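You operate a simulated robot arm through the tools that you are given. There is no shell and no other tool.

The job below is to be done with a simulated two-armed robot. You get a single attempt, and the scene is never put back.

Task
The tyre is clamped off centre: free it, centre it and clamp it true.
Fine: cradle up under it first; green lamp lit; cradle lowered clear at the end; hands clear while it runs.

It is judged by the outcome, as a careful person would: the job done as asked, and still so three seconds after it is handed in. It fails if anything else is knocked over, pushed out of place, dropped, spilled or broken.

Robot
Two 7-joint arms with fingered hands on one trunk that stands fixed in place. Base frame: the origin is at the foot of the trunk, x ahead of it, y to its left, z up. Lengths are in mm, angles in degrees, forces in N, time in s.
The left shoulder is at [40, 269, 921], the right one opposite. Payload 5 kg a hand.
Tool frame (each hand has its own): the origin (TCP) lies between the finger pads and is the grasp point; the fingertips stand 42 mm ahead of it; z points along the fingers, y is the line along which they close. Largest opening 208 mm; the body of the gripper starts 119 mm behind the TCP. The gripper is a hand of 4 fingers: y runs from the thumb to the fingers, the wrist lies at [0, 0, -317] in the tool frame, and closing takes about 1.5 s.
Orientation is told as [roll, pitch, yaw] about the base's x, y, z axes, in that order, counted from this pose: with the fingers straight down and closing along the base's y, the tool's x points along the base's -x, its y along +y and its z along -z.

Tools
- The arms move only by the tool nudge_tool. It takes "left_increments", "right_increments" or both (then of equal length, played together; a hand with none holds still); each is a list of rows, each an object (a shift or turn left out is 0, a gripper value left out holds the last) with "turn": the turn, a rotation vector about the tool's x, y, z in degrees, a list of three; "linear": the shift along the tool's x, y, z in mm, a list of three. In form: [{"turn": [wx, wy, wz], "linear": [tx, ty, tz]}, ...]. A call has 1 to 20 rows; each row shifts and turns the commanded pose from where the row before left it, along the tool's axes as they then stand. "left_hand" and "right_hand" are, for a hand that has rows, the closure in counts, from 0 (fully open) to 255 (shut), set as the call begins (left out, the last holds). A row lasts 0.2 s, in which the tool goes at most 50 mm and 8.6 degrees; a call with a longer step from one row to the next is refused whole, and so is a gripper value outside its range. Where a pose cannot be reached the arm comes as near as it can. A force on the tool above 40 N (or 10 N above the force at the start of the call, whichever is more), or a blocked arm, ends the call early, and 0.2 s more pass. The fingers move at their own pace (about 153 mm/s each) and stop on an object; they squeeze with about 27 N. The grip force told is the motor's: it shows also when the fingers shut on nothing. Time passes only in rows, and 0.2 s behind the last, so rows that do not move let the fingers close. It gives the time, the measured TCP pose, the force on the tool (base axes), the opening and the grip force at its end, in the units of the frame above (readings bear some noise), with the torque about the TCP (base axes, N m) and any sound that the robot's microphone picked up.
- Cameras (640 x 400 px; columns grow to the right, rows downward): "scene" is now at [196.6, -16, 1228.3]; the picture's right is [-0.17, -0.98, 0.00], its down [-0.08, 0.01, -1.00] and it looks along [0.98, -0.17, -0.08] (base axes); focal length 264 px, centre (320, 200). "left" rides on the left gripper at [-94, 1, -146] in its tool frame; the picture's right is [-0.01, -1.00, 0.00], its down [0.84, -0.01, -0.54] and it looks along [0.54, -0.01, 0.84] (tool axes); focal length 280 px, centre (320, 200). "right" rides on the right gripper at [93, 1, -146] in its tool frame; the picture's right is [-0.01, 1.00, 0.00], its down [-0.84, -0.01, -0.54] and it looks along [-0.54, -0.01, 0.84] (tool axes); focal length 280 px, centre (320, 200). There is no depth. A picture from a camera that has moved, and an enlarged one, comes with that camera's place and axes in the base frame and with its lens.
- capture(camera): a new picture of that camera. No time passes.
- move_column(by): slides the trunk up (or, below 0, down) by that many mm; the arms and the scene camera ride with it, the base frame stays. It gives what a move gives, with no picture.
- set_fingers(finger1, finger2, finger3, thumb_bend, hand): sets how far each is bent, from 0 (flat) to 1 (curled in); at 0.3 the hand is open as for a grip, at 0.7 the pads meet at the TCP. One left out holds its place. A second passes; each finger stops where it meets its share of the squeeze, and holds until it gets a number again. A gripper value or a shape takes the hand back. It gives what a move gives, with no picture; readings hold the bend of each and the force on the fingers (four entries, about 0 where the hand has none), thumb and palm.
- grasp_type(shape, hand): the hand has 4 fingers and takes this shape, open, in about a second: jaw (thumb against the fingers, like two jaws); tri (thumb and two fingers); tip (a fingertip pinch); poke (one finger out to press); point (the index stretched); flat (the hand flat); cup (the hand cupped); fist (a fist). The gripper value then closes the fingers along that shape, each until it touches; the sizes above hold for jaw. It gives what a move gives, with no picture.
- aim_head(pan, tilt): turns the head with the scene camera to pan (to the left, within 80 degrees either way) and tilt (down, from -29 to 69), counted from straight ahead of the robot. It gives what a move gives.
- close_up(camera, box): a new picture of the part [left, top, right, bottom] of that camera's present view, enlarged. No time passes.
- close_job(): hands the job in; it is judged then, once.

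Places have to be worked out from the pictures, the camera data and where the tool is seen. Open the grippers and draw the arms clear of the work before you hand the job in, unless the task says otherwise.

The tools are called after "Emit:" by a JSON object that holds its "op" and its "data". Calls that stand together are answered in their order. nudge_tool: Moves the arms, as the interface text tells. Its arguments: {"type":"object","properties":{"left_increments":{"type":"array","items":{"type":"object","properties":{"turn":{"type":"array","items":{"type":"number"}},"linear":{"type":"array","items":{"type":"number"}}}}},"left_hand":{"type":"number"},"right_increments":{"type":"array","items":{"type":"object","properties":{"turn":{"type":"array","items":{"type":"number"}},"linear":{"type":"array","items":{"type":"number"}}}}},"right_hand":{"type":"number"}},"required":[]} The other tools are called the same way: move_column (by) slides the trunk up or down; grasp_type (shape, hand) gives the hand a shape; set_fingers (finger1, finger2, finger3, thumb_bend, hand) moves the fingers one by one; aim_head (pan, tilt) turns the head that bears the scene camera; capture (camera) takes a picture; close_up (camera, box) takes an enlarged picture of a part of a camera's view; close_job () hands the job in.

At the start:

```text
time: 0.0
left_tcp_pos: [557.9, 125.0, 1232.3]
left_ee_rot: [0.0, 0.0, -7.0]
left_wrist_force: [0.4, 0.4, -0.5]
left_wrist_torque: [0.01, 0.0, 0.02]
left_grip_width: 207.7
left_grip_force: 0.1
left_shape: jaw
left_bend: [0.3, 0.3, 0.3, 0.3]
left_finger forces: [0.1, 0.0, 0.0, 0.0, 0.0, 0.0]
right_tcp_pos: [398.3, -243.9, 1219.7]
right_ee_rot: [0.0, 0.0, -7.1]
right_wrist_force: [0.6, 0.4, -0.2]
right_wrist_torque: [0.0, 0.0, 0.0]
right_grip_width: 207.9
right_grip_force: 0.0
right_shape: jaw
right_bend: [0.3, 0.3, 0.3, 0.3]
right_finger forces: [0.0, 0.1, 0.0, 0.1, 0.0, 0.0]
trunk travel left (down, up): [-300.0, 321.0]
head pan, tilt: [-10.0, 4.8]
```

scene: 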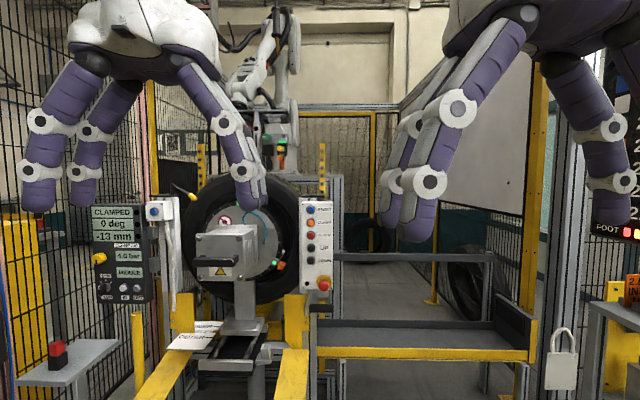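
right: 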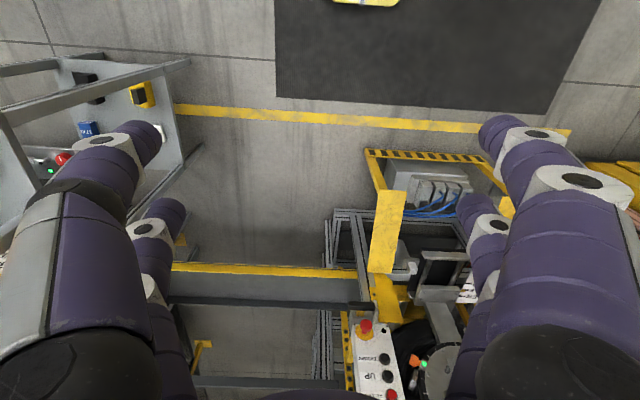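
left: 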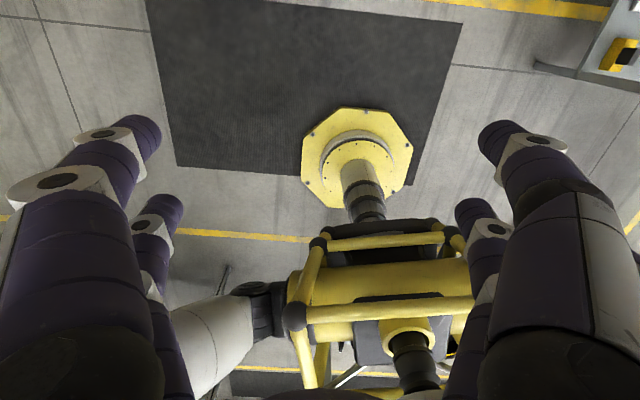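

The scene shows a tyre machine with a display panel on the left, a button box on the right and foot pedals. I'll take enlarged pictures to read the labels before moving anything.

Emit:
{"op": "close_up", "data": {"camera": "scene", "box": [80, 190, 210, 310]}}

Emit:
{"op": "close_up", "data": {"camera": "scene", "box": [170, 170, 350, 310]}}

Emit:
{"op": "close_up", "data": {"camera": "scene", "box": [280, 185, 350, 300]}}

Emit:
{"op": "close_up", "data": {"camera": "scene", "box": [130, 280, 350, 400]}}

Emit:
{"op": "close_up", "data": {"camera": "scene", "box": [520, 40, 640, 400]}}

Emit:
{"op": "close_up", "data": {"camera": "scene", "box": [0, 180, 140, 400]}}

```text
3.33 times, centred on (145, 250) of scene
camera zoom: at [196.6, -16.0, 1228.3], right [-0.17, -0.98, 0.0], down [-0.08, 0.01, -1.0], along [0.98, -0.17, -0.08], focal length 879 px, centre (903, 33)
```

zoom: 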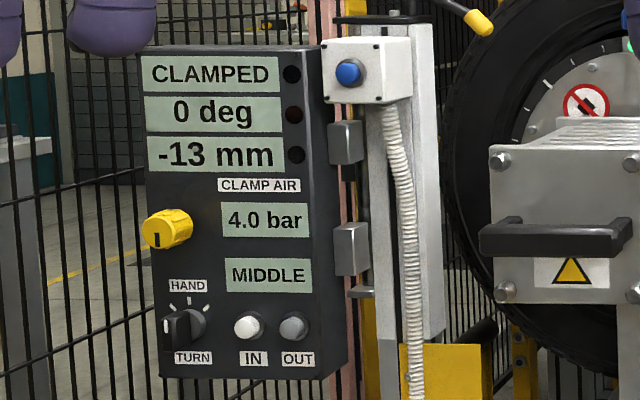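

```text
2.86 times, centred on (260, 240) of scene
camera zoom: at [196.6, -16.0, 1228.3], right [-0.17, -0.98, 0.0], down [-0.08, 0.01, -1.0], along [0.98, -0.17, -0.08], focal length 754 px, centre (491, 86)
```

zoom: 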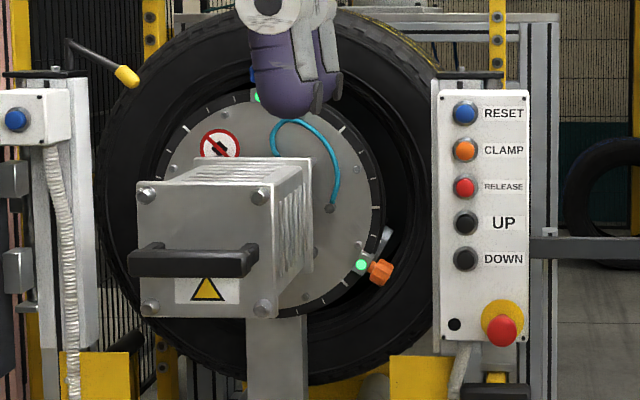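

```text
3.48 times, centred on (315, 242) of scene
camera zoom: at [196.6, -16.0, 1228.3], right [-0.17, -0.98, 0.0], down [-0.08, 0.01, -1.0], along [0.98, -0.17, -0.08], focal length 917 px, centre (337, 52)
```

zoom: 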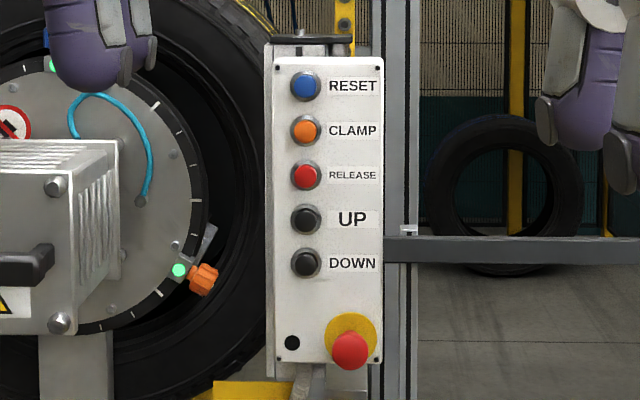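

```text
2.91 times, centred on (240, 340) of scene
camera zoom: at [196.6, -16.0, 1228.3], right [-0.17, -0.98, 0.0], down [-0.08, 0.01, -1.0], along [0.98, -0.17, -0.08], focal length 767 px, centre (553, -207)
```

zoom: 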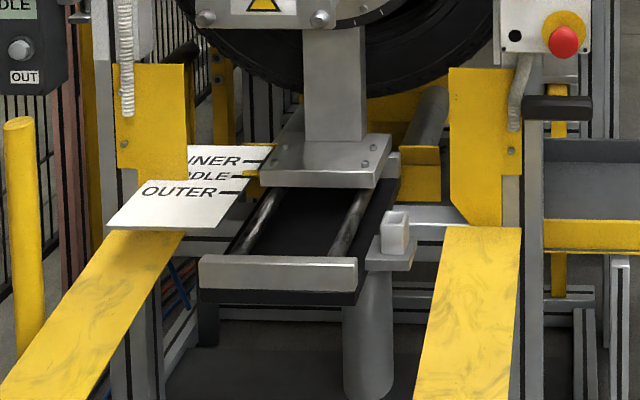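

```text
1.11 times, centred on (580, 220) of scene
camera zoom: at [196.6, -16.0, 1228.3], right [-0.17, -0.98, 0.0], down [-0.08, 0.01, -1.0], along [0.98, -0.17, -0.08], focal length 293 px, centre (31, 178)
```

zoom: 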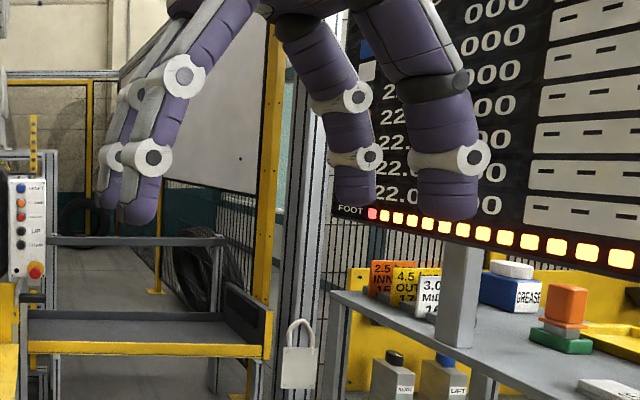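

```text
1.82 times, centred on (70, 290) of scene
camera zoom: at [196.6, -16.0, 1228.3], right [-0.17, -0.98, 0.0], down [-0.08, 0.01, -1.0], along [0.98, -0.17, -0.08], focal length 480 px, centre (774, 36)
```

zoom: 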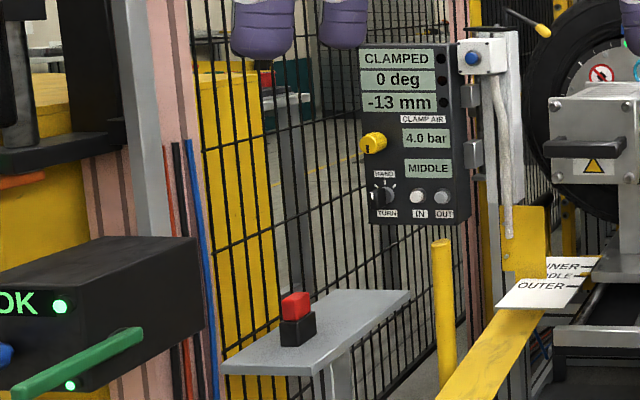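

The machine reads CLAMPED, 0 deg, -13 mm, clamp air 4.0 bar, MIDDLE. I'll look right at the chart and cards before deciding, as the correct air and position may be given there.

Emit:
{"op": "aim_head", "data": {"pan": -55, "tilt": 10}}

Emit:
{"op": "capture", "data": {"camera": "scene"}}

```text
time: 1.1
left_tcp_pos: [557.8, 124.1, 1232.0]
left_ee_rot: [0.0, 0.0, -7.0]
left_wrist_force: [-0.4, -0.7, -0.2]
left_wrist_torque: [0.02, -0.01, -0.02]
left_grip_width: 207.6
left_grip_force: 0.0
left_shape: jaw
left_bend: [0.3, 0.3, 0.3, 0.3]
left_finger forces: [0.0, 0.0, 0.0, 0.0, 0.0, 0.0]
right_tcp_pos: [399.0, -243.8, 1220.1]
right_ee_rot: [0.0, 0.0, -7.1]
right_wrist_force: [0.0, 0.1, 0.2]
right_wrist_torque: [0.03, 0.02, -0.02]
right_grip_width: 207.9
right_grip_force: 0.1
right_shape: jaw
right_bend: [0.3, 0.3, 0.3, 0.3]
right_finger forces: [0.0, 0.1, 0.1, 0.0, 0.0, 0.0]
trunk travel left (down, up): [-300.0, 321.0]
head pan, tilt: [-55.0, 10.0]
```

```text
taken
camera scene: at [159.6, -76.2, 1219.9], right [-0.82, -0.57, 0.0], down [-0.1, 0.14, -0.98], along [0.57, -0.81, -0.17], focal length 264 px, centre (320, 200)
```

scene: 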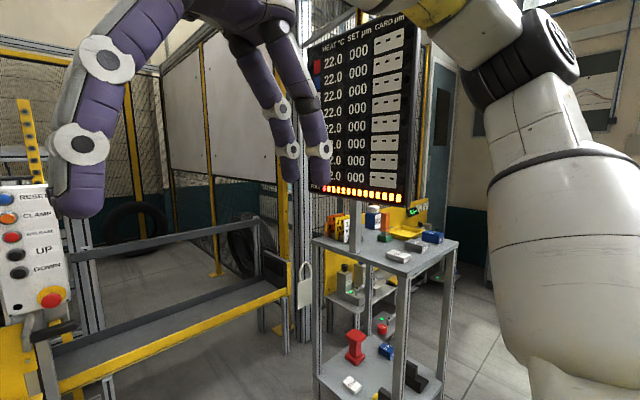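

The board shows heat, set and card columns, and the shelf holds cards. I'll enlarge the board and the shelf.

Emit:
{"op": "close_up", "data": {"camera": "scene", "box": [300, 10, 440, 210]}}

Emit:
{"op": "close_up", "data": {"camera": "scene", "box": [310, 190, 460, 280]}}

Emit:
{"op": "close_up", "data": {"camera": "scene", "box": [310, 250, 460, 400]}}

Emit:
{"op": "aim_head", "data": {"pan": 20, "tilt": 15}}

Emit:
{"op": "capture", "data": {"camera": "scene"}}

```text
2.00 times, centred on (370, 110) of scene
camera zoom: at [159.6, -76.2, 1219.9], right [-0.82, -0.57, 0.0], down [-0.1, 0.14, -0.98], along [0.57, -0.81, -0.17], focal length 527 px, centre (220, 380)
```

zoom: 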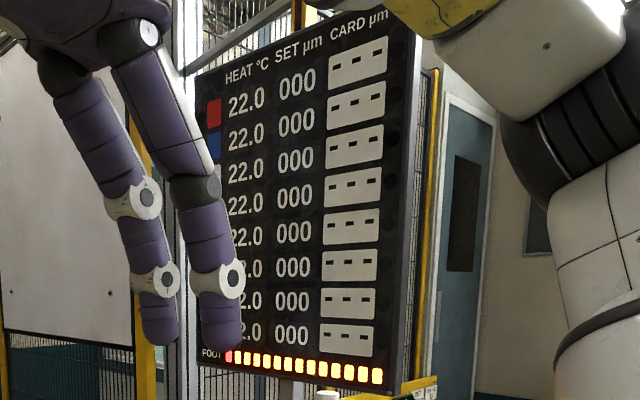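

```text
4.27 times, centred on (385, 235) of scene
camera zoom: at [159.6, -76.2, 1219.9], right [-0.82, -0.57, 0.0], down [-0.1, 0.14, -0.98], along [0.57, -0.81, -0.17], focal length 1125 px, centre (43, 51)
```

zoom: 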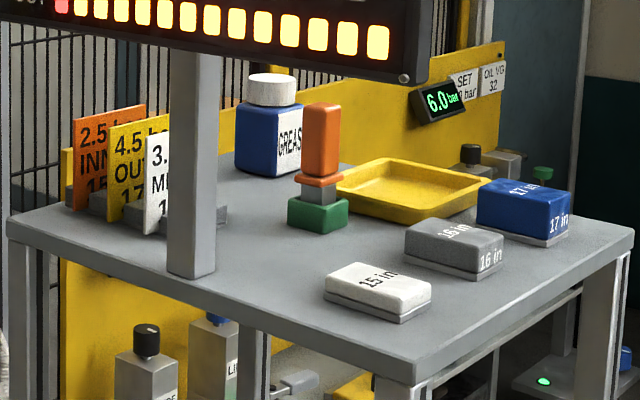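

```text
2.67 times, centred on (385, 325) of scene
camera zoom: at [159.6, -76.2, 1219.9], right [-0.82, -0.57, 0.0], down [-0.1, 0.14, -0.98], along [0.57, -0.81, -0.17], focal length 703 px, centre (147, -133)
```

zoom: 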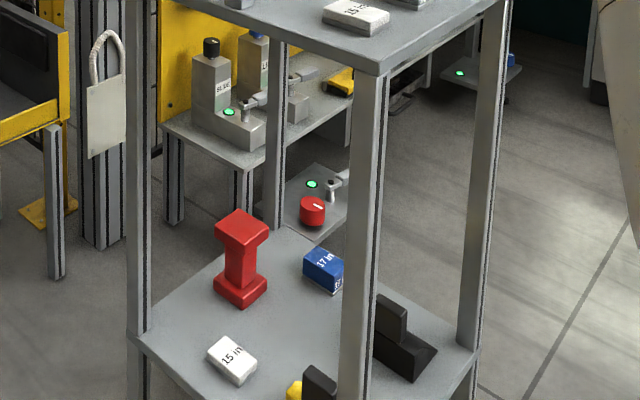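

```text
time: 2.6
left_tcp_pos: [558.7, 125.8, 1230.7]
left_ee_rot: [0.0, 0.0, -7.0]
left_wrist_force: [-0.6, -0.8, 0.3]
left_wrist_torque: [-0.01, -0.01, 0.01]
left_grip_width: 207.7
left_grip_force: 0.1
left_shape: jaw
left_bend: [0.3, 0.3, 0.3, 0.3]
left_finger forces: [0.0, 0.0, 0.1, 0.0, 0.0, 0.1]
right_tcp_pos: [398.2, -244.1, 1219.9]
right_ee_rot: [0.0, 0.0, -7.1]
right_wrist_force: [-0.1, -0.2, -0.9]
right_wrist_torque: [-0.03, 0.01, 0.02]
right_grip_width: 207.8
right_grip_force: 0.1
right_shape: jaw
right_bend: [0.3, 0.3, 0.3, 0.3]
right_finger forces: [0.1, 0.0, 0.1, 0.1, 0.0, 0.0]
trunk travel left (down, up): [-300.0, 321.0]
head pan, tilt: [20.0, 15.0]
```

```text
taken
camera scene: at [194.0, 31.8, 1211.8], right [0.34, -0.94, 0.0], down [-0.24, -0.09, -0.97], along [0.91, 0.33, -0.26], focal length 264 px, centre (320, 200)
```

scene: 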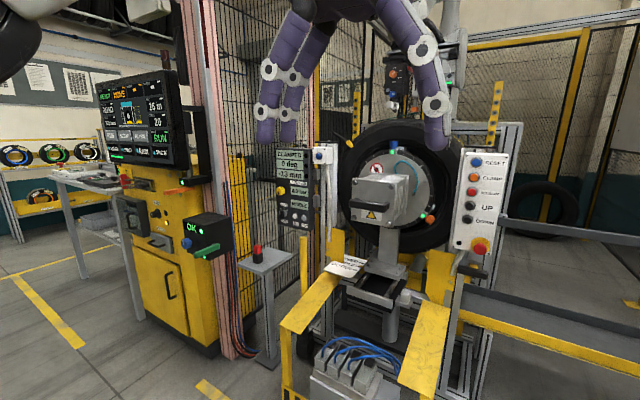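

Now I see an HMI to the left, with an OK lamp box. I'll enlarge the HMI and the machine from this angle.

Emit:
{"op": "close_up", "data": {"camera": "scene", "box": [85, 65, 215, 175]}}

Emit:
{"op": "close_up", "data": {"camera": "scene", "box": [90, 160, 300, 320]}}

Emit:
{"op": "close_up", "data": {"camera": "scene", "box": [270, 120, 520, 290]}}

Emit:
{"op": "close_up", "data": {"camera": "scene", "box": [280, 240, 480, 400]}}

Emit:
{"op": "close_up", "data": {"camera": "scene", "box": [0, 40, 100, 220]}}

```text
3.64 times, centred on (150, 120) of scene
camera zoom: at [194.0, 31.8, 1211.8], right [0.34, -0.94, 0.0], down [-0.24, -0.09, -0.97], along [0.91, 0.33, -0.26], focal length 959 px, centre (938, 491)
```

zoom: 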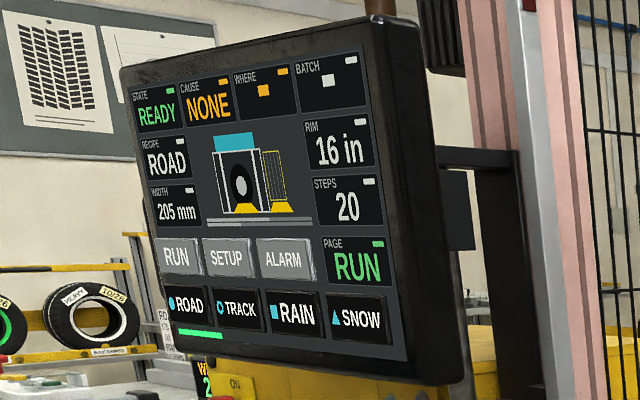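

```text
2.50 times, centred on (195, 240) of scene
camera zoom: at [194.0, 31.8, 1211.8], right [0.34, -0.94, 0.0], down [-0.24, -0.09, -0.97], along [0.91, 0.33, -0.26], focal length 659 px, centre (632, 100)
```

zoom: 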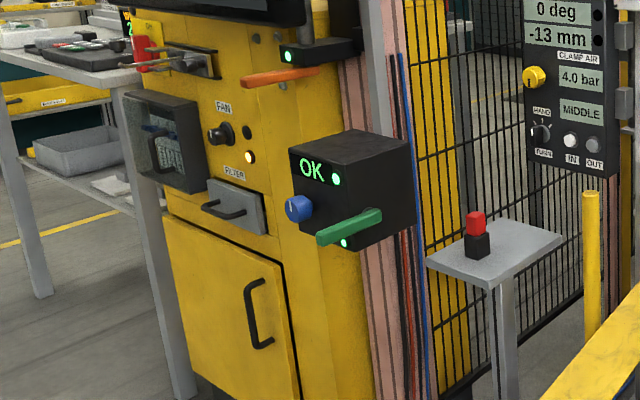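

```text
2.35 times, centred on (395, 205) of scene
camera zoom: at [194.0, 31.8, 1211.8], right [0.34, -0.94, 0.0], down [-0.24, -0.09, -0.97], along [0.91, 0.33, -0.26], focal length 620 px, centre (144, 188)
```

zoom: 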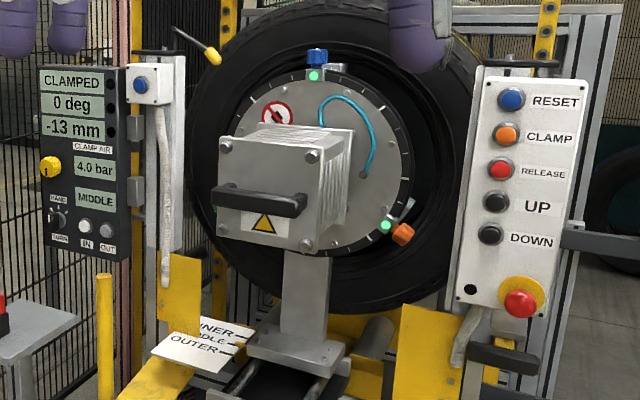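

```text
2.50 times, centred on (380, 320) of scene
camera zoom: at [194.0, 31.8, 1211.8], right [0.34, -0.94, 0.0], down [-0.24, -0.09, -0.97], along [0.91, 0.33, -0.26], focal length 659 px, centre (170, -100)
```

zoom: 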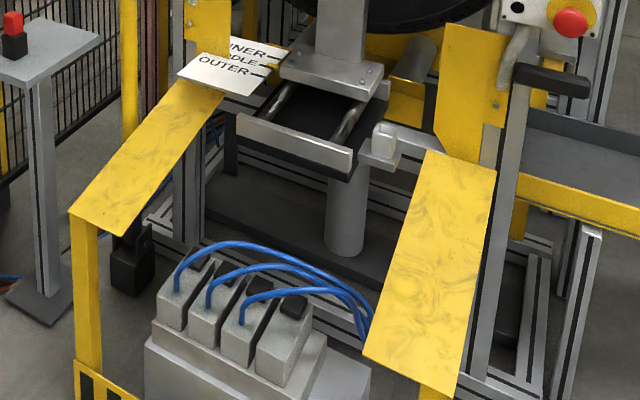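

```text
2.22 times, centred on (50, 130) of scene
camera zoom: at [194.0, 31.8, 1211.8], right [0.34, -0.94, 0.0], down [-0.24, -0.09, -0.97], along [0.91, 0.33, -0.26], focal length 586 px, centre (920, 356)
```

zoom: 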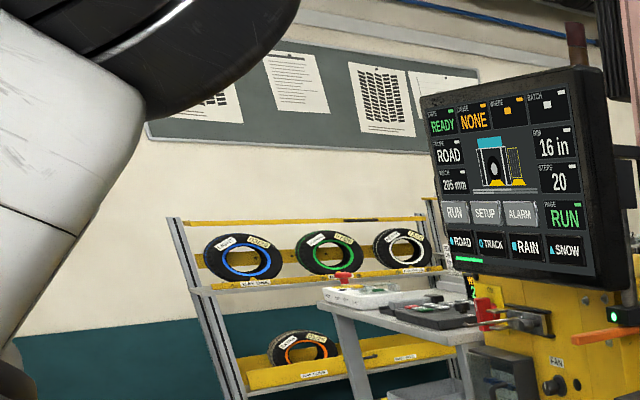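

The rim is 16 in and the recipe is ready. The button box on the right carries RESET, CLAMP, RELEASE, UP and DOWN. I'll raise the trunk to get a vertical baseline for working out depths, then aim at the machine.

Emit:
{"op": "move_column", "data": {"by": 150}}

Emit:
{"op": "aim_head", "data": {"pan": 0, "tilt": 20}}

Emit:
{"op": "capture", "data": {"camera": "scene"}}

Emit:
{"op": "close_up", "data": {"camera": "scene", "box": [340, 140, 460, 260]}}

Emit:
{"op": "close_up", "data": {"camera": "scene", "box": [140, 100, 300, 240]}}

```text
time: 4.3
left_tcp_pos: [557.9, 125.4, 1380.0]
left_ee_rot: [0.0, 0.1, -7.0]
left_wrist_force: [-0.2, 0.3, 0.6]
left_wrist_torque: [-0.01, 0.02, 0.04]
left_grip_width: 207.9
left_grip_force: 0.0
left_shape: jaw
left_bend: [0.3, 0.3, 0.3, 0.3]
left_finger forces: [0.1, 0.0, 0.1, 0.0, 0.0, 0.0]
right_tcp_pos: [398.2, -244.6, 1369.7]
right_ee_rot: [0.0, 0.1, -7.0]
right_wrist_force: [0.5, 0.3, 0.0]
right_wrist_torque: [0.04, 0.02, -0.02]
right_grip_width: 207.9
right_grip_force: 0.1
right_shape: jaw
right_bend: [0.3, 0.3, 0.3, 0.3]
right_finger forces: [0.1, 0.1, 0.0, 0.0, 0.0, 0.1]
trunk travel left (down, up): [-450.0, 171.0]
head pan, tilt: [20.0, 15.0]
```

```text
time: 5.2
left_tcp_pos: [556.4, 124.3, 1381.1]
left_ee_rot: [0.0, 0.0, -7.1]
left_wrist_force: [0.5, -1.1, -0.2]
left_wrist_torque: [-0.03, 0.03, -0.04]
left_grip_width: 207.7
left_grip_force: 0.0
left_shape: jaw
left_bend: [0.3, 0.3, 0.3, 0.3]
left_finger forces: [0.0, 0.0, 0.0, 0.0, 0.0, 0.0]
right_tcp_pos: [397.7, -243.2, 1370.1]
right_ee_rot: [0.0, 0.0, -7.2]
right_wrist_force: [0.2, -0.3, 0.0]
right_wrist_torque: [0.02, 0.03, 0.01]
right_grip_width: 208.0
right_grip_force: 0.0
right_shape: jaw
right_bend: [0.3, 0.3, 0.3, 0.3]
right_finger forces: [0.1, 0.0, 0.1, 0.0, 0.0, 0.1]
trunk travel left (down, up): [-450.0, 171.0]
head pan, tilt: [0.0, 20.0]
```

```text
taken
camera scene: at [169.3, 0.0, 1359.0], right [0.0, -1.0, 0.0], down [-0.34, 0.0, -0.94], along [0.94, 0.0, -0.34], focal length 264 px, centre (320, 200)
```

scene: 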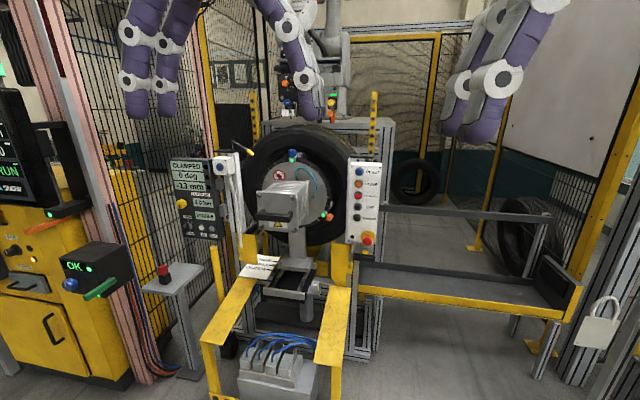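

```text
3.33 times, centred on (400, 200) of scene
camera zoom: at [169.3, 0.0, 1359.0], right [0.0, -1.0, 0.0], down [-0.34, 0.0, -0.94], along [0.94, 0.0, -0.34], focal length 879 px, centre (53, 200)
```

zoom: 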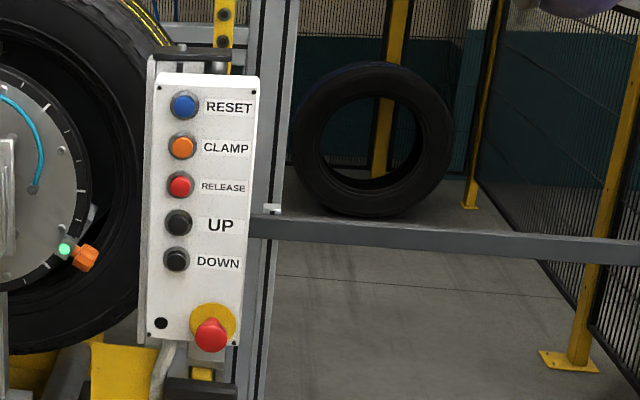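

```text
2.86 times, centred on (220, 170) of scene
camera zoom: at [169.3, 0.0, 1359.0], right [0.0, -1.0, 0.0], down [-0.34, 0.0, -0.94], along [0.94, 0.0, -0.34], focal length 754 px, centre (606, 286)
```

zoom: 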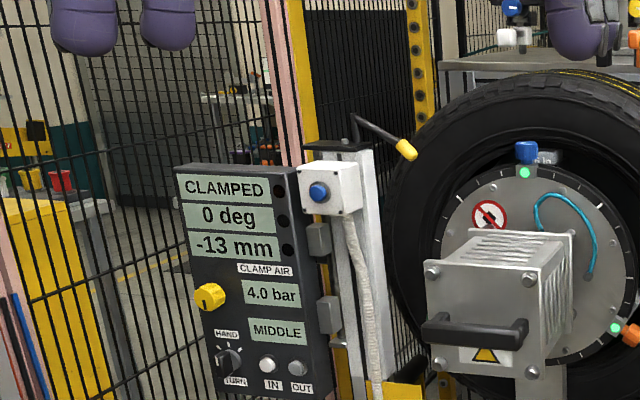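

Triangulating the two views puts the button box facing me at about x=1198, y=-157: RESET at z≈1105 and DOWN at z≈905, spaced about 50 mm. Now I'll look at the set-up cards from this height.

Emit:
{"op": "aim_head", "data": {"pan": -50, "tilt": 25}}

Emit:
{"op": "capture", "data": {"camera": "scene"}}

Emit:
{"op": "close_up", "data": {"camera": "scene", "box": [290, 130, 450, 230]}}

```text
time: 6.3
left_tcp_pos: [557.6, 125.3, 1381.1]
left_ee_rot: [0.0, 0.1, -7.0]
left_wrist_force: [0.6, 0.7, 0.6]
left_wrist_torque: [0.0, -0.01, -0.01]
left_grip_width: 207.9
left_grip_force: 0.1
left_shape: jaw
left_bend: [0.3, 0.3, 0.3, 0.3]
left_finger forces: [0.0, 0.1, 0.0, 0.1, 0.0, 0.0]
right_tcp_pos: [397.6, -244.3, 1370.6]
right_ee_rot: [0.1, -0.1, -7.1]
right_wrist_force: [-0.4, 0.3, -0.7]
right_wrist_torque: [-0.01, 0.02, 0.01]
right_grip_width: 207.8
right_grip_force: 0.2
right_shape: jaw
right_bend: [0.3, 0.3, 0.3, 0.3]
right_finger forces: [0.0, 0.0, 0.1, 0.0, 0.1, 0.0]
trunk travel left (down, up): [-450.0, 171.0]
head pan, tilt: [-50.0, 25.0]
```

```text
taken
camera scene: at [135.4, -70.6, 1350.9], right [-0.77, -0.64, 0.0], down [-0.27, 0.32, -0.91], along [0.58, -0.69, -0.42], focal length 264 px, centre (320, 200)
```

scene: 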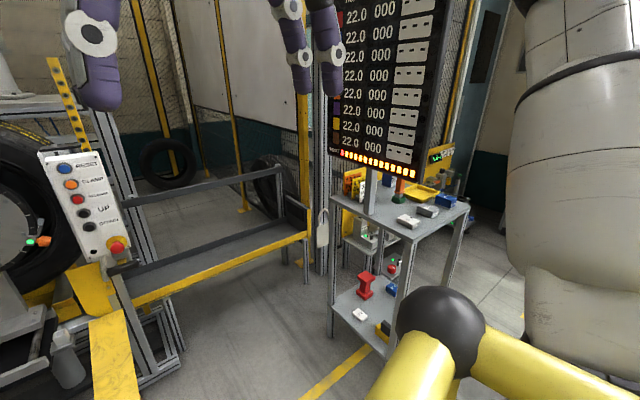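

```text
4.00 times, centred on (370, 180) of scene
camera zoom: at [135.4, -70.6, 1350.9], right [-0.77, -0.64, 0.0], down [-0.27, 0.32, -0.91], along [0.58, -0.69, -0.42], focal length 1055 px, centre (120, 280)
```

zoom: 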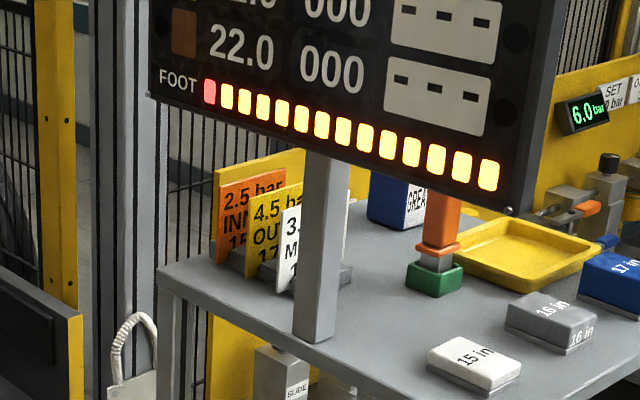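

The cards are set-up notes for rim sizes (16 in = MIDDLE, matching the machine), so this job needs only the button box. I'll lower the trunk back to its start height and shape the right hand to poke, so I can see the pressing finger.

Emit:
{"op": "move_column", "data": {"by": -150}}

Emit:
{"op": "grasp_type", "data": {"hand": "right", "shape": "poke"}}

Emit:
{"op": "capture", "data": {"camera": "right"}}

Emit:
{"op": "aim_head", "data": {"pan": -30, "tilt": 10}}

Emit:
{"op": "capture", "data": {"camera": "scene"}}

```text
time: 8.1
left_tcp_pos: [555.9, 125.5, 1233.5]
left_ee_rot: [0.1, -0.1, -7.1]
left_wrist_force: [-0.7, -0.4, -0.2]
left_wrist_torque: [0.01, -0.04, 0.02]
left_grip_width: 207.9
left_grip_force: 0.0
left_shape: jaw
left_bend: [0.3, 0.3, 0.3, 0.3]
left_finger forces: [0.0, 0.0, 0.0, 0.1, 0.0, 0.0]
right_tcp_pos: [397.7, -243.4, 1220.3]
right_ee_rot: [0.0, -0.1, -7.0]
right_wrist_force: [-1.3, 0.3, 0.5]
right_wrist_torque: [-0.01, -0.11, 0.0]
right_grip_width: 207.8
right_grip_force: 0.1
right_shape: jaw
right_bend: [0.3, 0.3, 0.3, 0.3]
right_finger forces: [0.0, 0.1, 0.0, 0.0, 0.0, 0.0]
trunk travel left (down, up): [-300.0, 321.0]
head pan, tilt: [-50.0, 25.0]
```

```text
time: 9.0
left_tcp_pos: [557.5, 125.8, 1231.6]
left_ee_rot: [0.0, 0.0, -7.0]
left_wrist_force: [-0.9, -0.4, -0.1]
left_wrist_torque: [-0.02, 0.0, 0.0]
left_grip_width: 207.7
left_grip_force: 0.0
left_shape: jaw
left_bend: [0.3, 0.3, 0.3, 0.3]
left_finger forces: [0.0, 0.0, 0.1, 0.0, 0.0, 0.0]
right_tcp_pos: [398.9, -244.4, 1221.0]
right_ee_rot: [-0.1, 0.0, -7.1]
right_wrist_force: [0.3, 0.4, 0.1]
right_wrist_torque: [0.03, 0.0, 0.02]
right_grip_width: 0.0
right_grip_force: 0.0
right_shape: poke
right_bend: [1.0, 1.0, 1.0, 0.33]
right_finger forces: [0.1, 0.0, 0.1, 0.0, 0.1, 0.1]
trunk travel left (down, up): [-300.0, 321.0]
head pan, tilt: [-50.0, 25.0]
```

```text
taken
camera right: at [305.5, -231.8, 1367.5], right [0.14, 0.99, 0.0], down [0.83, -0.12, 0.54], along [0.53, -0.07, -0.84], focal length 280 px, centre (320, 200)
```

right: 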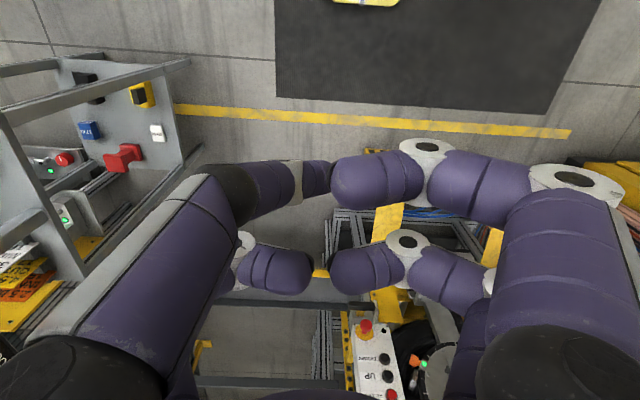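

```text
time: 9.8
left_tcp_pos: [557.9, 125.7, 1230.8]
left_ee_rot: [0.0, -0.1, -7.0]
left_wrist_force: [-0.5, 1.2, 0.0]
left_wrist_torque: [0.05, -0.01, -0.04]
left_grip_width: 207.7
left_grip_force: 0.2
left_shape: jaw
left_bend: [0.3, 0.3, 0.3, 0.3]
left_finger forces: [0.1, 0.0, 0.1, 0.0, 0.0, 0.0]
right_tcp_pos: [398.4, -243.7, 1220.4]
right_ee_rot: [0.0, 0.0, -7.1]
right_wrist_force: [-0.8, 0.2, -0.1]
right_wrist_torque: [-0.01, -0.05, -0.01]
right_grip_width: 0.0
right_grip_force: 0.3
right_shape: poke
right_bend: [1.0, 1.0, 1.0, 0.33]
right_finger forces: [0.1, 0.1, 0.0, 0.0, 0.1, 0.0]
trunk travel left (down, up): [-300.0, 321.0]
head pan, tilt: [-30.0, 10.0]
```

```text
taken
camera scene: at [186.7, -46.6, 1219.9], right [-0.5, -0.87, 0.0], down [-0.15, 0.09, -0.98], along [0.85, -0.49, -0.17], focal length 264 px, centre (320, 200)
```

scene: 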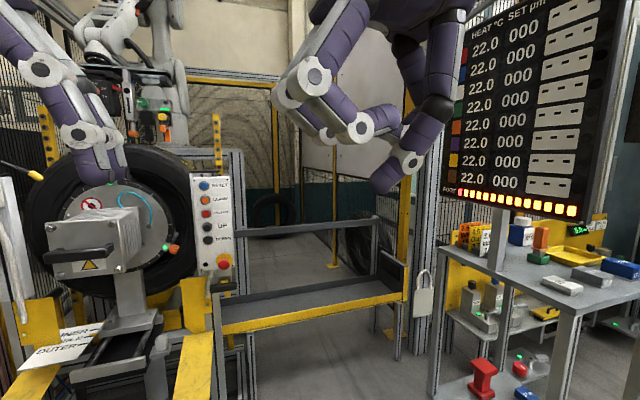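

In poke shape the readings give fingers at 1.0 and thumb at 0.33. I'll check how it settled and compare it with the "point" shape to see which gives a clean pressing tip.

Emit:
{"op": "capture", "data": {"camera": "right"}}

Emit:
{"op": "close_up", "data": {"camera": "scene", "box": [260, 0, 480, 220]}}

Emit:
{"op": "grasp_type", "data": {"hand": "right", "shape": "point"}}

Emit:
{"op": "capture", "data": {"camera": "right"}}

Emit:
{"op": "close_up", "data": {"camera": "scene", "box": [260, 0, 480, 220]}}

```text
taken
camera right: at [305.5, -231.8, 1367.5], right [0.14, 0.99, 0.0], down [0.83, -0.12, 0.54], along [0.53, -0.07, -0.84], focal length 280 px, centre (320, 200)
```

right: 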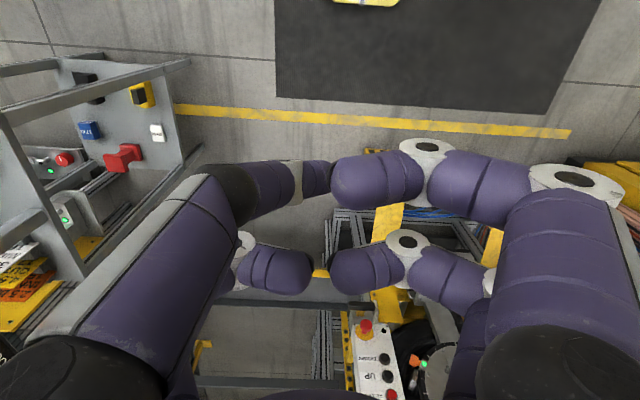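

```text
1.82 times, centred on (370, 110) of scene
camera zoom: at [186.7, -46.6, 1219.9], right [-0.5, -0.87, 0.0], down [-0.15, 0.09, -0.98], along [0.85, -0.49, -0.17], focal length 480 px, centre (229, 364)
```

zoom: 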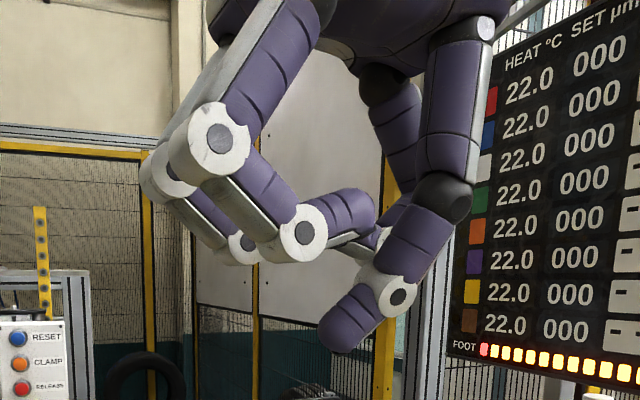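

```text
time: 10.7
left_tcp_pos: [557.2, 125.2, 1231.1]
left_ee_rot: [0.1, 0.0, -7.2]
left_wrist_force: [-0.5, -1.3, 0.4]
left_wrist_torque: [-0.01, 0.01, -0.02]
left_grip_width: 207.6
left_grip_force: 0.1
left_shape: jaw
left_bend: [0.3, 0.3, 0.3, 0.3]
left_finger forces: [0.0, 0.0, 0.0, 0.0, 0.0, 0.0]
right_tcp_pos: [398.1, -244.2, 1219.9]
right_ee_rot: [0.0, 0.0, -7.1]
right_wrist_force: [0.0, 0.5, -0.1]
right_wrist_torque: [-0.01, 0.02, -0.01]
right_grip_width: 201.7
right_grip_force: 0.1
right_shape: point
right_bend: [0.7, 1.0, 1.0, 0.32]
right_finger forces: [0.0, 0.1, 0.1, 0.1, 0.0, 0.0]
trunk travel left (down, up): [-300.0, 321.0]
head pan, tilt: [-30.0, 10.0]
```

```text
taken
camera right: at [305.5, -231.8, 1367.5], right [0.14, 0.99, 0.0], down [0.83, -0.12, 0.54], along [0.53, -0.07, -0.84], focal length 280 px, centre (320, 200)
```

right: 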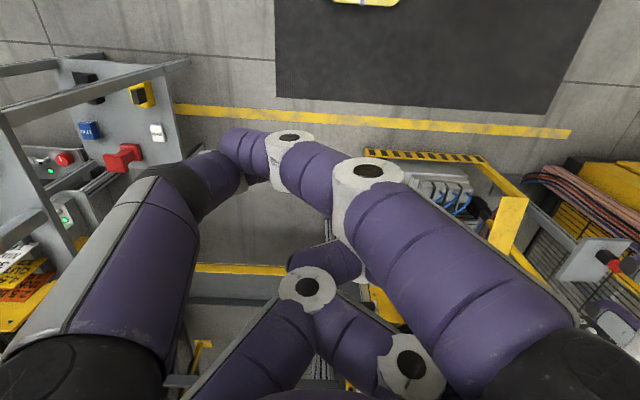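

```text
1.82 times, centred on (370, 110) of scene
camera zoom: at [186.7, -46.6, 1219.9], right [-0.5, -0.87, 0.0], down [-0.15, 0.09, -0.98], along [0.85, -0.49, -0.17], focal length 480 px, centre (229, 364)
```

zoom: 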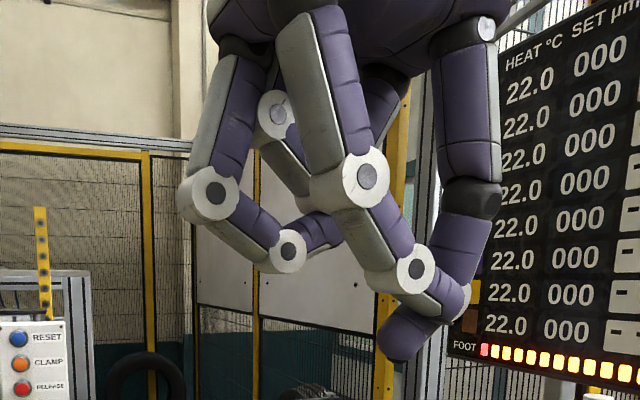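

With the tool axis projected into the scene view, poke puts one digit's tip right on the axis, about 42 mm ahead of the TCP, with the others curled behind. I'll go back to poke, then swing the right hand to point forward and about 20° down while moving ahead in free space.

Emit:
{"op": "grasp_type", "data": {"hand": "right", "shape": "poke"}}

Emit:
{"op": "nudge_tool", "data": {"right_increments": [{"turn": [0, 0, -7.1], "linear": [0, 0, 0]}, {"turn": [0, -7.78, 0], "linear": [-40, 0, 0]}, {"turn": [0, -7.78, 0], "linear": [-39.6, 0, 5.4]}, {"turn": [0, -7.78, 0], "linear": [-38.5, 0, 10.7]}, {"turn": [0, -7.78, 0], "linear": [-36.7, 0, 15.8]}, {"turn": [0, -7.78, 0], "linear": [-34.2, 0, 20.7]}, {"turn": [0, -7.78, 0], "linear": [-31.1, 0, 25.1]}, {"turn": [0, -7.78, 0], "linear": [-27.4, 0, 29.1]}, {"turn": [0, -7.78, 0], "linear": [-23.2, 0, 32.6]}, {"turn": [0, -7.78, 0], "linear": [-18.7, 0, 35.4]}, {"turn": [0, 0, 0], "linear": [0, 0, 0]}]}}

Emit:
{"op": "capture", "data": {"camera": "scene"}}

Emit:
{"op": "capture", "data": {"camera": "right"}}

```text
time: 11.6
left_tcp_pos: [557.8, 124.5, 1231.8]
left_ee_rot: [-0.1, 0.0, -7.0]
left_wrist_force: [0.1, 0.0, 0.7]
left_wrist_torque: [-0.02, -0.02, 0.02]
left_grip_width: 207.8
left_grip_force: 0.1
left_shape: jaw
left_bend: [0.3, 0.3, 0.3, 0.3]
left_finger forces: [0.0, 0.0, 0.0, 0.0, 0.0, 0.1]
right_tcp_pos: [398.3, -244.7, 1221.0]
right_ee_rot: [0.0, 0.1, -7.1]
right_wrist_force: [0.6, 0.5, 0.0]
right_wrist_torque: [0.0, -0.01, 0.0]
right_grip_width: 0.2
right_grip_force: 0.1
right_shape: poke
right_bend: [1.0, 1.0, 1.0, 0.33]
right_finger forces: [0.1, 0.0, 0.0, 0.0, 0.0, 0.0]
trunk travel left (down, up): [-300.0, 321.0]
head pan, tilt: [-30.0, 10.0]
```

```text
time: 14.0
left_tcp_pos: [556.8, 124.9, 1232.9]
left_ee_rot: [0.0, 0.0, -7.2]
left_wrist_force: [-0.2, -0.7, 0.4]
left_wrist_torque: [0.0, -0.07, -0.01]
left_grip_width: 207.7
left_grip_force: 0.1
left_shape: jaw
left_bend: [0.3, 0.3, 0.3, 0.3]
left_finger forces: [0.0, 0.1, 0.1, 0.0, 0.1, 0.1]
right_tcp_pos: [757.9, -242.5, 1219.7]
right_ee_rot: [0.2, -70.1, -0.1]
right_wrist_force: [0.2, 0.1, 0.5]
right_wrist_torque: [-0.01, 0.03, 0.0]
right_grip_width: 0.0
right_grip_force: 0.0
right_shape: poke
right_bend: [1.0, 1.0, 1.0, 0.33]
right_finger forces: [0.1, 0.1, 0.0, 0.0, 0.0, 0.1]
trunk travel left (down, up): [-300.0, 321.0]
head pan, tilt: [-30.0, 10.0]
```

```text
taken
camera scene: at [186.2, -46.6, 1220.3], right [-0.5, -0.87, 0.0], down [-0.15, 0.09, -0.98], along [0.85, -0.49, -0.17], focal length 264 px, centre (320, 200)
```

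scene: 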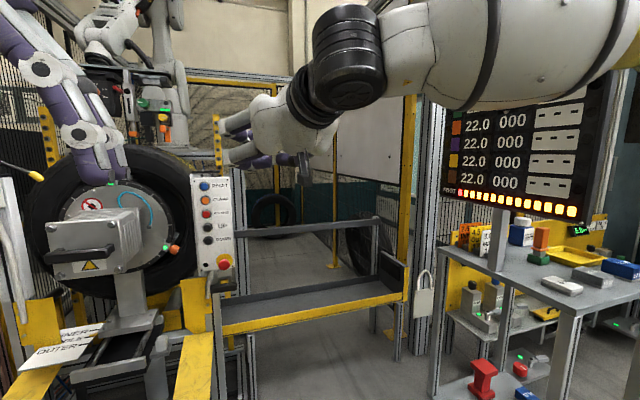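

```text
taken
camera right: at [588.9, -242.1, 1183.5], right [0.0, 1.0, 0.01], down [-0.22, -0.01, 0.98], along [0.98, -0.01, 0.22], focal length 280 px, centre (320, 200)
```

right: 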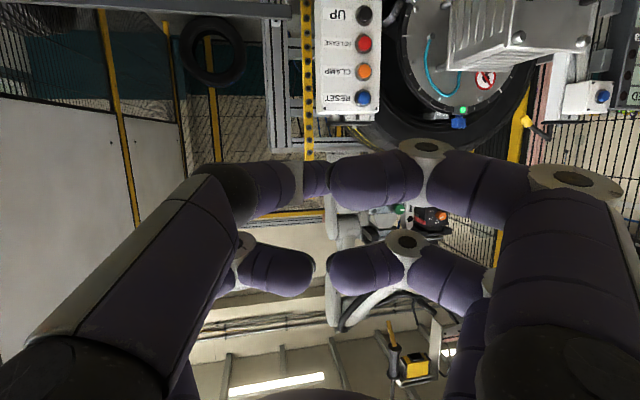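

The hand now points forward at [758, -242, 1220]. I'll enlarge the hand in both views to see which digit tip leads.

Emit:
{"op": "close_up", "data": {"camera": "right", "box": [200, 120, 480, 310]}}

Emit:
{"op": "close_up", "data": {"camera": "scene", "box": [200, 60, 380, 200]}}

```text
2.11 times, centred on (340, 215) of right
camera zoom: at [588.9, -242.1, 1183.5], right [0.0, 1.0, 0.01], down [-0.22, -0.01, 0.98], along [0.98, -0.01, 0.22], focal length 590 px, centre (278, 168)
```

zoom: 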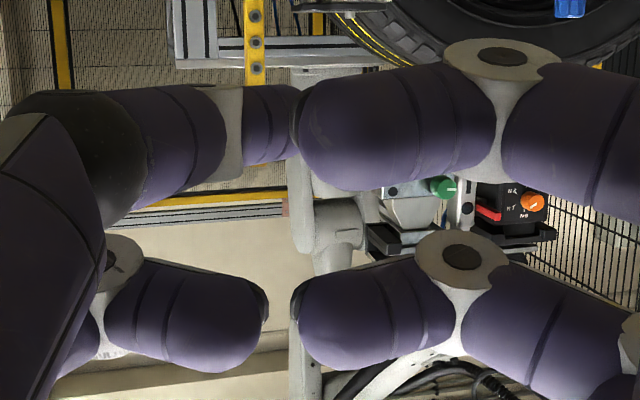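

```text
2.86 times, centred on (290, 130) of scene
camera zoom: at [186.2, -46.6, 1220.3], right [-0.5, -0.87, 0.0], down [-0.15, 0.09, -0.98], along [0.85, -0.49, -0.17], focal length 754 px, centre (406, 400)
```

zoom: 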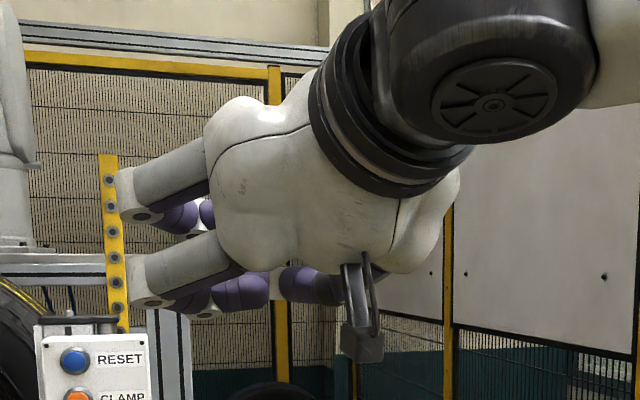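

The thumb digit is the pressing tip, about 42 mm ahead of the TCP and roughly on the axis; the curled fingers stay about 50 mm behind it. I'll bring the hand to a stand-off about 100 mm in front of the UP button (z≈954) and look again.

Emit:
{"op": "nudge_tool", "data": {"right_increments": [{"linear": [15.3, 9.5, 40.1]}, {"linear": [15.3, 9.5, 40.1]}, {"linear": [15.3, 9.5, 40.1]}, {"linear": [15.3, 9.5, 40.1]}, {"linear": [15.3, 9.5, 40.1]}, {"linear": [15.3, 9.5, 40.1]}, {"linear": [15.3, 9.5, 40.1]}, {"linear": [15.3, 9.5, 40.1]}, {"linear": [15.3, 9.5, 40.1]}, {"linear": [0, 0, 0]}]}}

Emit:
{"op": "aim_head", "data": {"pan": -5, "tilt": 10}}

Emit:
{"op": "capture", "data": {"camera": "scene"}}

Emit:
{"op": "capture", "data": {"camera": "right"}}

```text
time: 16.2
left_tcp_pos: [558.1, 124.7, 1230.3]
left_ee_rot: [-0.1, 0.1, -7.0]
left_wrist_force: [0.2, -0.5, -1.2]
left_wrist_torque: [0.03, 0.2, -0.01]
left_grip_width: 207.7
left_grip_force: 0.1
left_shape: jaw
left_bend: [0.3, 0.3, 0.3, 0.3]
left_finger forces: [0.0, 0.0, 0.1, 0.1, 0.1, 0.1]
right_tcp_pos: [973.6, -188.8, 1027.3]
right_ee_rot: [0.2, -70.0, -0.1]
right_wrist_force: [0.5, 0.2, -0.4]
right_wrist_torque: [0.0, -0.07, 0.01]
right_grip_width: 0.1
right_grip_force: 0.0
right_shape: poke
right_bend: [1.0, 1.0, 1.0, 0.33]
right_finger forces: [0.0, 0.0, 0.0, 0.0, 0.0, 0.0]
right hand out of reach, approached as far as the arm can: row 7, 8, 9
trunk travel left (down, up): [-300.0, 321.0]
head pan, tilt: [-30.0, 10.0]
```

```text
time: 17.1
left_tcp_pos: [556.9, 124.4, 1232.2]
left_ee_rot: [0.0, 0.0, -7.0]
left_wrist_force: [-0.4, -0.5, -0.3]
left_wrist_torque: [0.04, -0.01, -0.02]
left_grip_width: 207.8
left_grip_force: 0.0
left_shape: jaw
left_bend: [0.3, 0.3, 0.3, 0.3]
left_finger forces: [0.0, 0.0, 0.0, 0.0, 0.0, 0.0]
right_tcp_pos: [974.0, -189.2, 1028.3]
right_ee_rot: [0.2, -70.0, 0.0]
right_wrist_force: [0.2, 0.1, 0.8]
right_wrist_torque: [-0.01, -0.01, -0.01]
right_grip_width: 0.0
right_grip_force: 0.1
right_shape: poke
right_bend: [1.0, 1.0, 1.0, 0.33]
right_finger forces: [0.0, 0.0, 0.1, 0.1, 0.1, 0.0]
trunk travel left (down, up): [-300.0, 321.0]
head pan, tilt: [-5.0, 10.0]
```

```text
taken
camera scene: at [198.9, -8.3, 1219.9], right [-0.09, -1.0, 0.0], down [-0.17, 0.02, -0.98], along [0.98, -0.09, -0.17], focal length 264 px, centre (320, 200)
```

scene: 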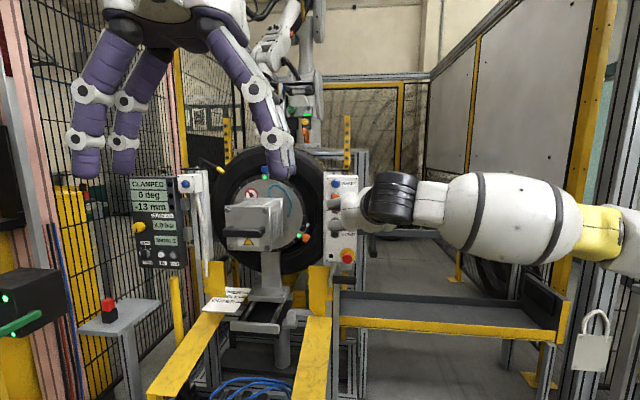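

```text
taken
camera right: at [803.8, -188.2, 991.6], right [0.0, 1.0, 0.02], down [-0.22, -0.01, 0.98], along [0.98, -0.01, 0.22], focal length 280 px, centre (320, 200)
```

right: 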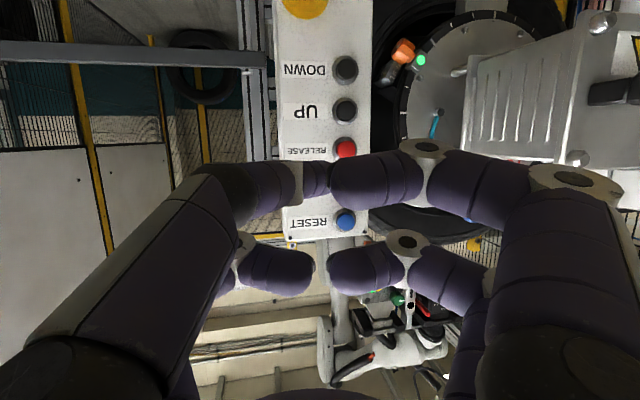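

The arm stopped short at [974, -189, 1028], still about 180 mm from the box, with the elbow held out to the side. I'll look at the arm's shape to understand which posture would reach farther.

Emit:
{"op": "aim_head", "data": {"pan": -40, "tilt": 20}}

Emit:
{"op": "capture", "data": {"camera": "scene"}}

Emit:
{"op": "aim_head", "data": {"pan": -75, "tilt": 40}}

Emit:
{"op": "capture", "data": {"camera": "scene"}}

Emit:
{"op": "capture", "data": {"camera": "left"}}

```text
time: 18.1
left_tcp_pos: [557.4, 125.2, 1231.2]
left_ee_rot: [0.0, 0.0, -7.0]
left_wrist_force: [0.9, 0.3, 0.1]
left_wrist_torque: [0.0, 0.0, 0.01]
left_grip_width: 208.1
left_grip_force: 0.1
left_shape: jaw
left_bend: [0.3, 0.3, 0.3, 0.3]
left_finger forces: [0.0, 0.0, 0.0, 0.0, 0.0, 0.0]
right_tcp_pos: [974.1, -189.4, 1028.6]
right_ee_rot: [0.2, -70.0, 0.0]
right_wrist_force: [0.1, 0.2, -1.1]
right_wrist_torque: [-0.02, -0.01, -0.01]
right_grip_width: 0.0
right_grip_force: 0.1
right_shape: poke
right_bend: [1.0, 1.0, 1.0, 0.33]
right_finger forces: [0.0, 0.1, 0.1, 0.0, 0.1, 0.0]
trunk travel left (down, up): [-300.0, 321.0]
head pan, tilt: [-40.0, 20.0]
```

```text
taken
camera scene: at [177.6, -59.9, 1203.6], right [-0.64, -0.77, 0.0], down [-0.26, 0.22, -0.94], along [0.72, -0.6, -0.34], focal length 264 px, centre (320, 200)
```

scene: 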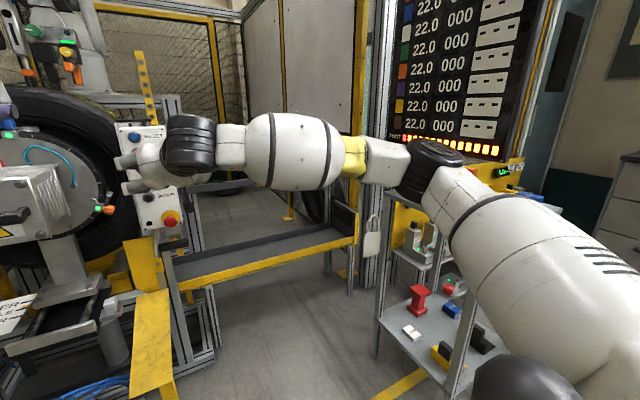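

```text
time: 19.1
left_tcp_pos: [557.2, 124.9, 1231.2]
left_ee_rot: [0.1, 0.0, -7.1]
left_wrist_force: [-0.8, 0.1, 0.5]
left_wrist_torque: [0.0, -0.02, 0.03]
left_grip_width: 208.1
left_grip_force: 0.0
left_shape: jaw
left_bend: [0.3, 0.3, 0.3, 0.3]
left_finger forces: [0.1, 0.1, 0.0, 0.0, 0.0, 0.0]
right_tcp_pos: [974.4, -188.5, 1028.8]
right_ee_rot: [0.2, -70.1, -0.1]
right_wrist_force: [0.5, -0.3, 0.8]
right_wrist_torque: [-0.01, -0.06, 0.01]
right_grip_width: 0.1
right_grip_force: 0.0
right_shape: poke
right_bend: [1.0, 1.0, 1.0, 0.33]
right_finger forces: [0.1, 0.1, 0.1, 0.1, 0.0, 0.1]
trunk travel left (down, up): [-300.0, 321.0]
head pan, tilt: [-75.0, 40.0]
```

```text
taken
camera scene: at [128.3, -82.2, 1172.3], right [-0.97, -0.26, 0.0], down [-0.17, 0.62, -0.77], along [0.2, -0.74, -0.64], focal length 264 px, centre (320, 200)
```

scene: 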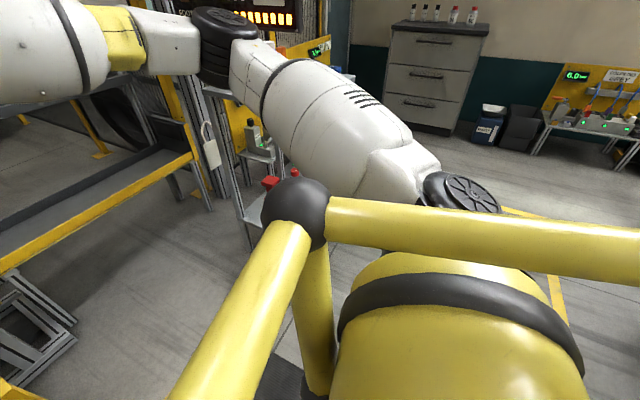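

```text
taken
camera left: at [649.9, 113.5, 1376.7], right [-0.11, -0.99, 0.0], down [-0.84, 0.09, 0.54], along [-0.54, 0.06, -0.84], focal length 280 px, centre (320, 200)
```

left: 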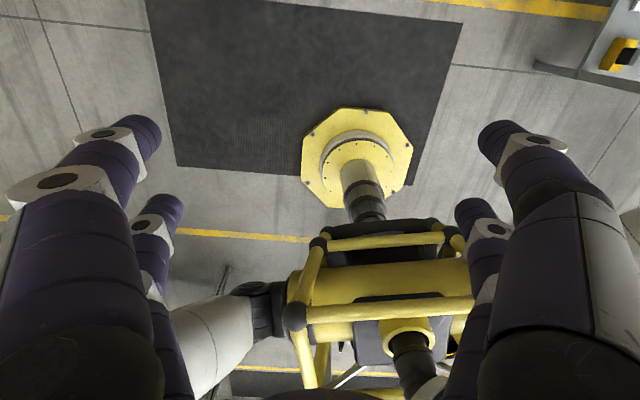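

The elbow is still bent near 90° (upper arm about 490, forearm about 430), so a joint limit is stopping it, not arm length. I'll back off a little, roll the tool about its own axis (the pressing tip is on that axis), and test whether it can then advance farther.

Emit:
{"op": "nudge_tool", "data": {"right_increments": [{"linear": [0, 0, -40]}, {"linear": [0, 0, -40]}, {"turn": [0, 0, 8.5]}, {"turn": [0, 0, 8.5]}, {"turn": [0, 0, 8.5]}, {"turn": [0, 0, 8.5]}, {"turn": [0, 0, 8.5]}, {"turn": [0, 0, 0]}]}}

```text
time: 20.9
left_tcp_pos: [558.2, 128.1, 1230.4]
left_ee_rot: [-0.1, 0.2, -6.9]
left_wrist_force: [1.9, 2.8, -1.0]
left_wrist_torque: [-0.36, 0.16, -0.01]
left_grip_width: 207.8
left_grip_force: 0.0
left_shape: jaw
left_bend: [0.3, 0.3, 0.3, 0.3]
left_finger forces: [0.0, 0.0, 0.0, 0.0, 0.1, 0.1]
right_tcp_pos: [997.3, -300.8, 1226.4]
right_ee_rot: [56.1, -45.3, -62.6]
right_wrist_force: [0.7, 2.2, 1.0]
right_wrist_torque: [-0.15, 0.09, -0.3]
right_grip_width: 0.0
right_grip_force: 0.0
right_shape: poke
right_bend: [1.0, 1.0, 1.0, 0.33]
right_finger forces: [0.0, 0.0, 0.0, 0.1, 0.0, 0.1]
right hand out of reach, approached as far as the arm can: row 4, 5, 6, 7
trunk travel left (down, up): [-300.0, 321.0]
head pan, tilt: [-75.0, 40.0]
```

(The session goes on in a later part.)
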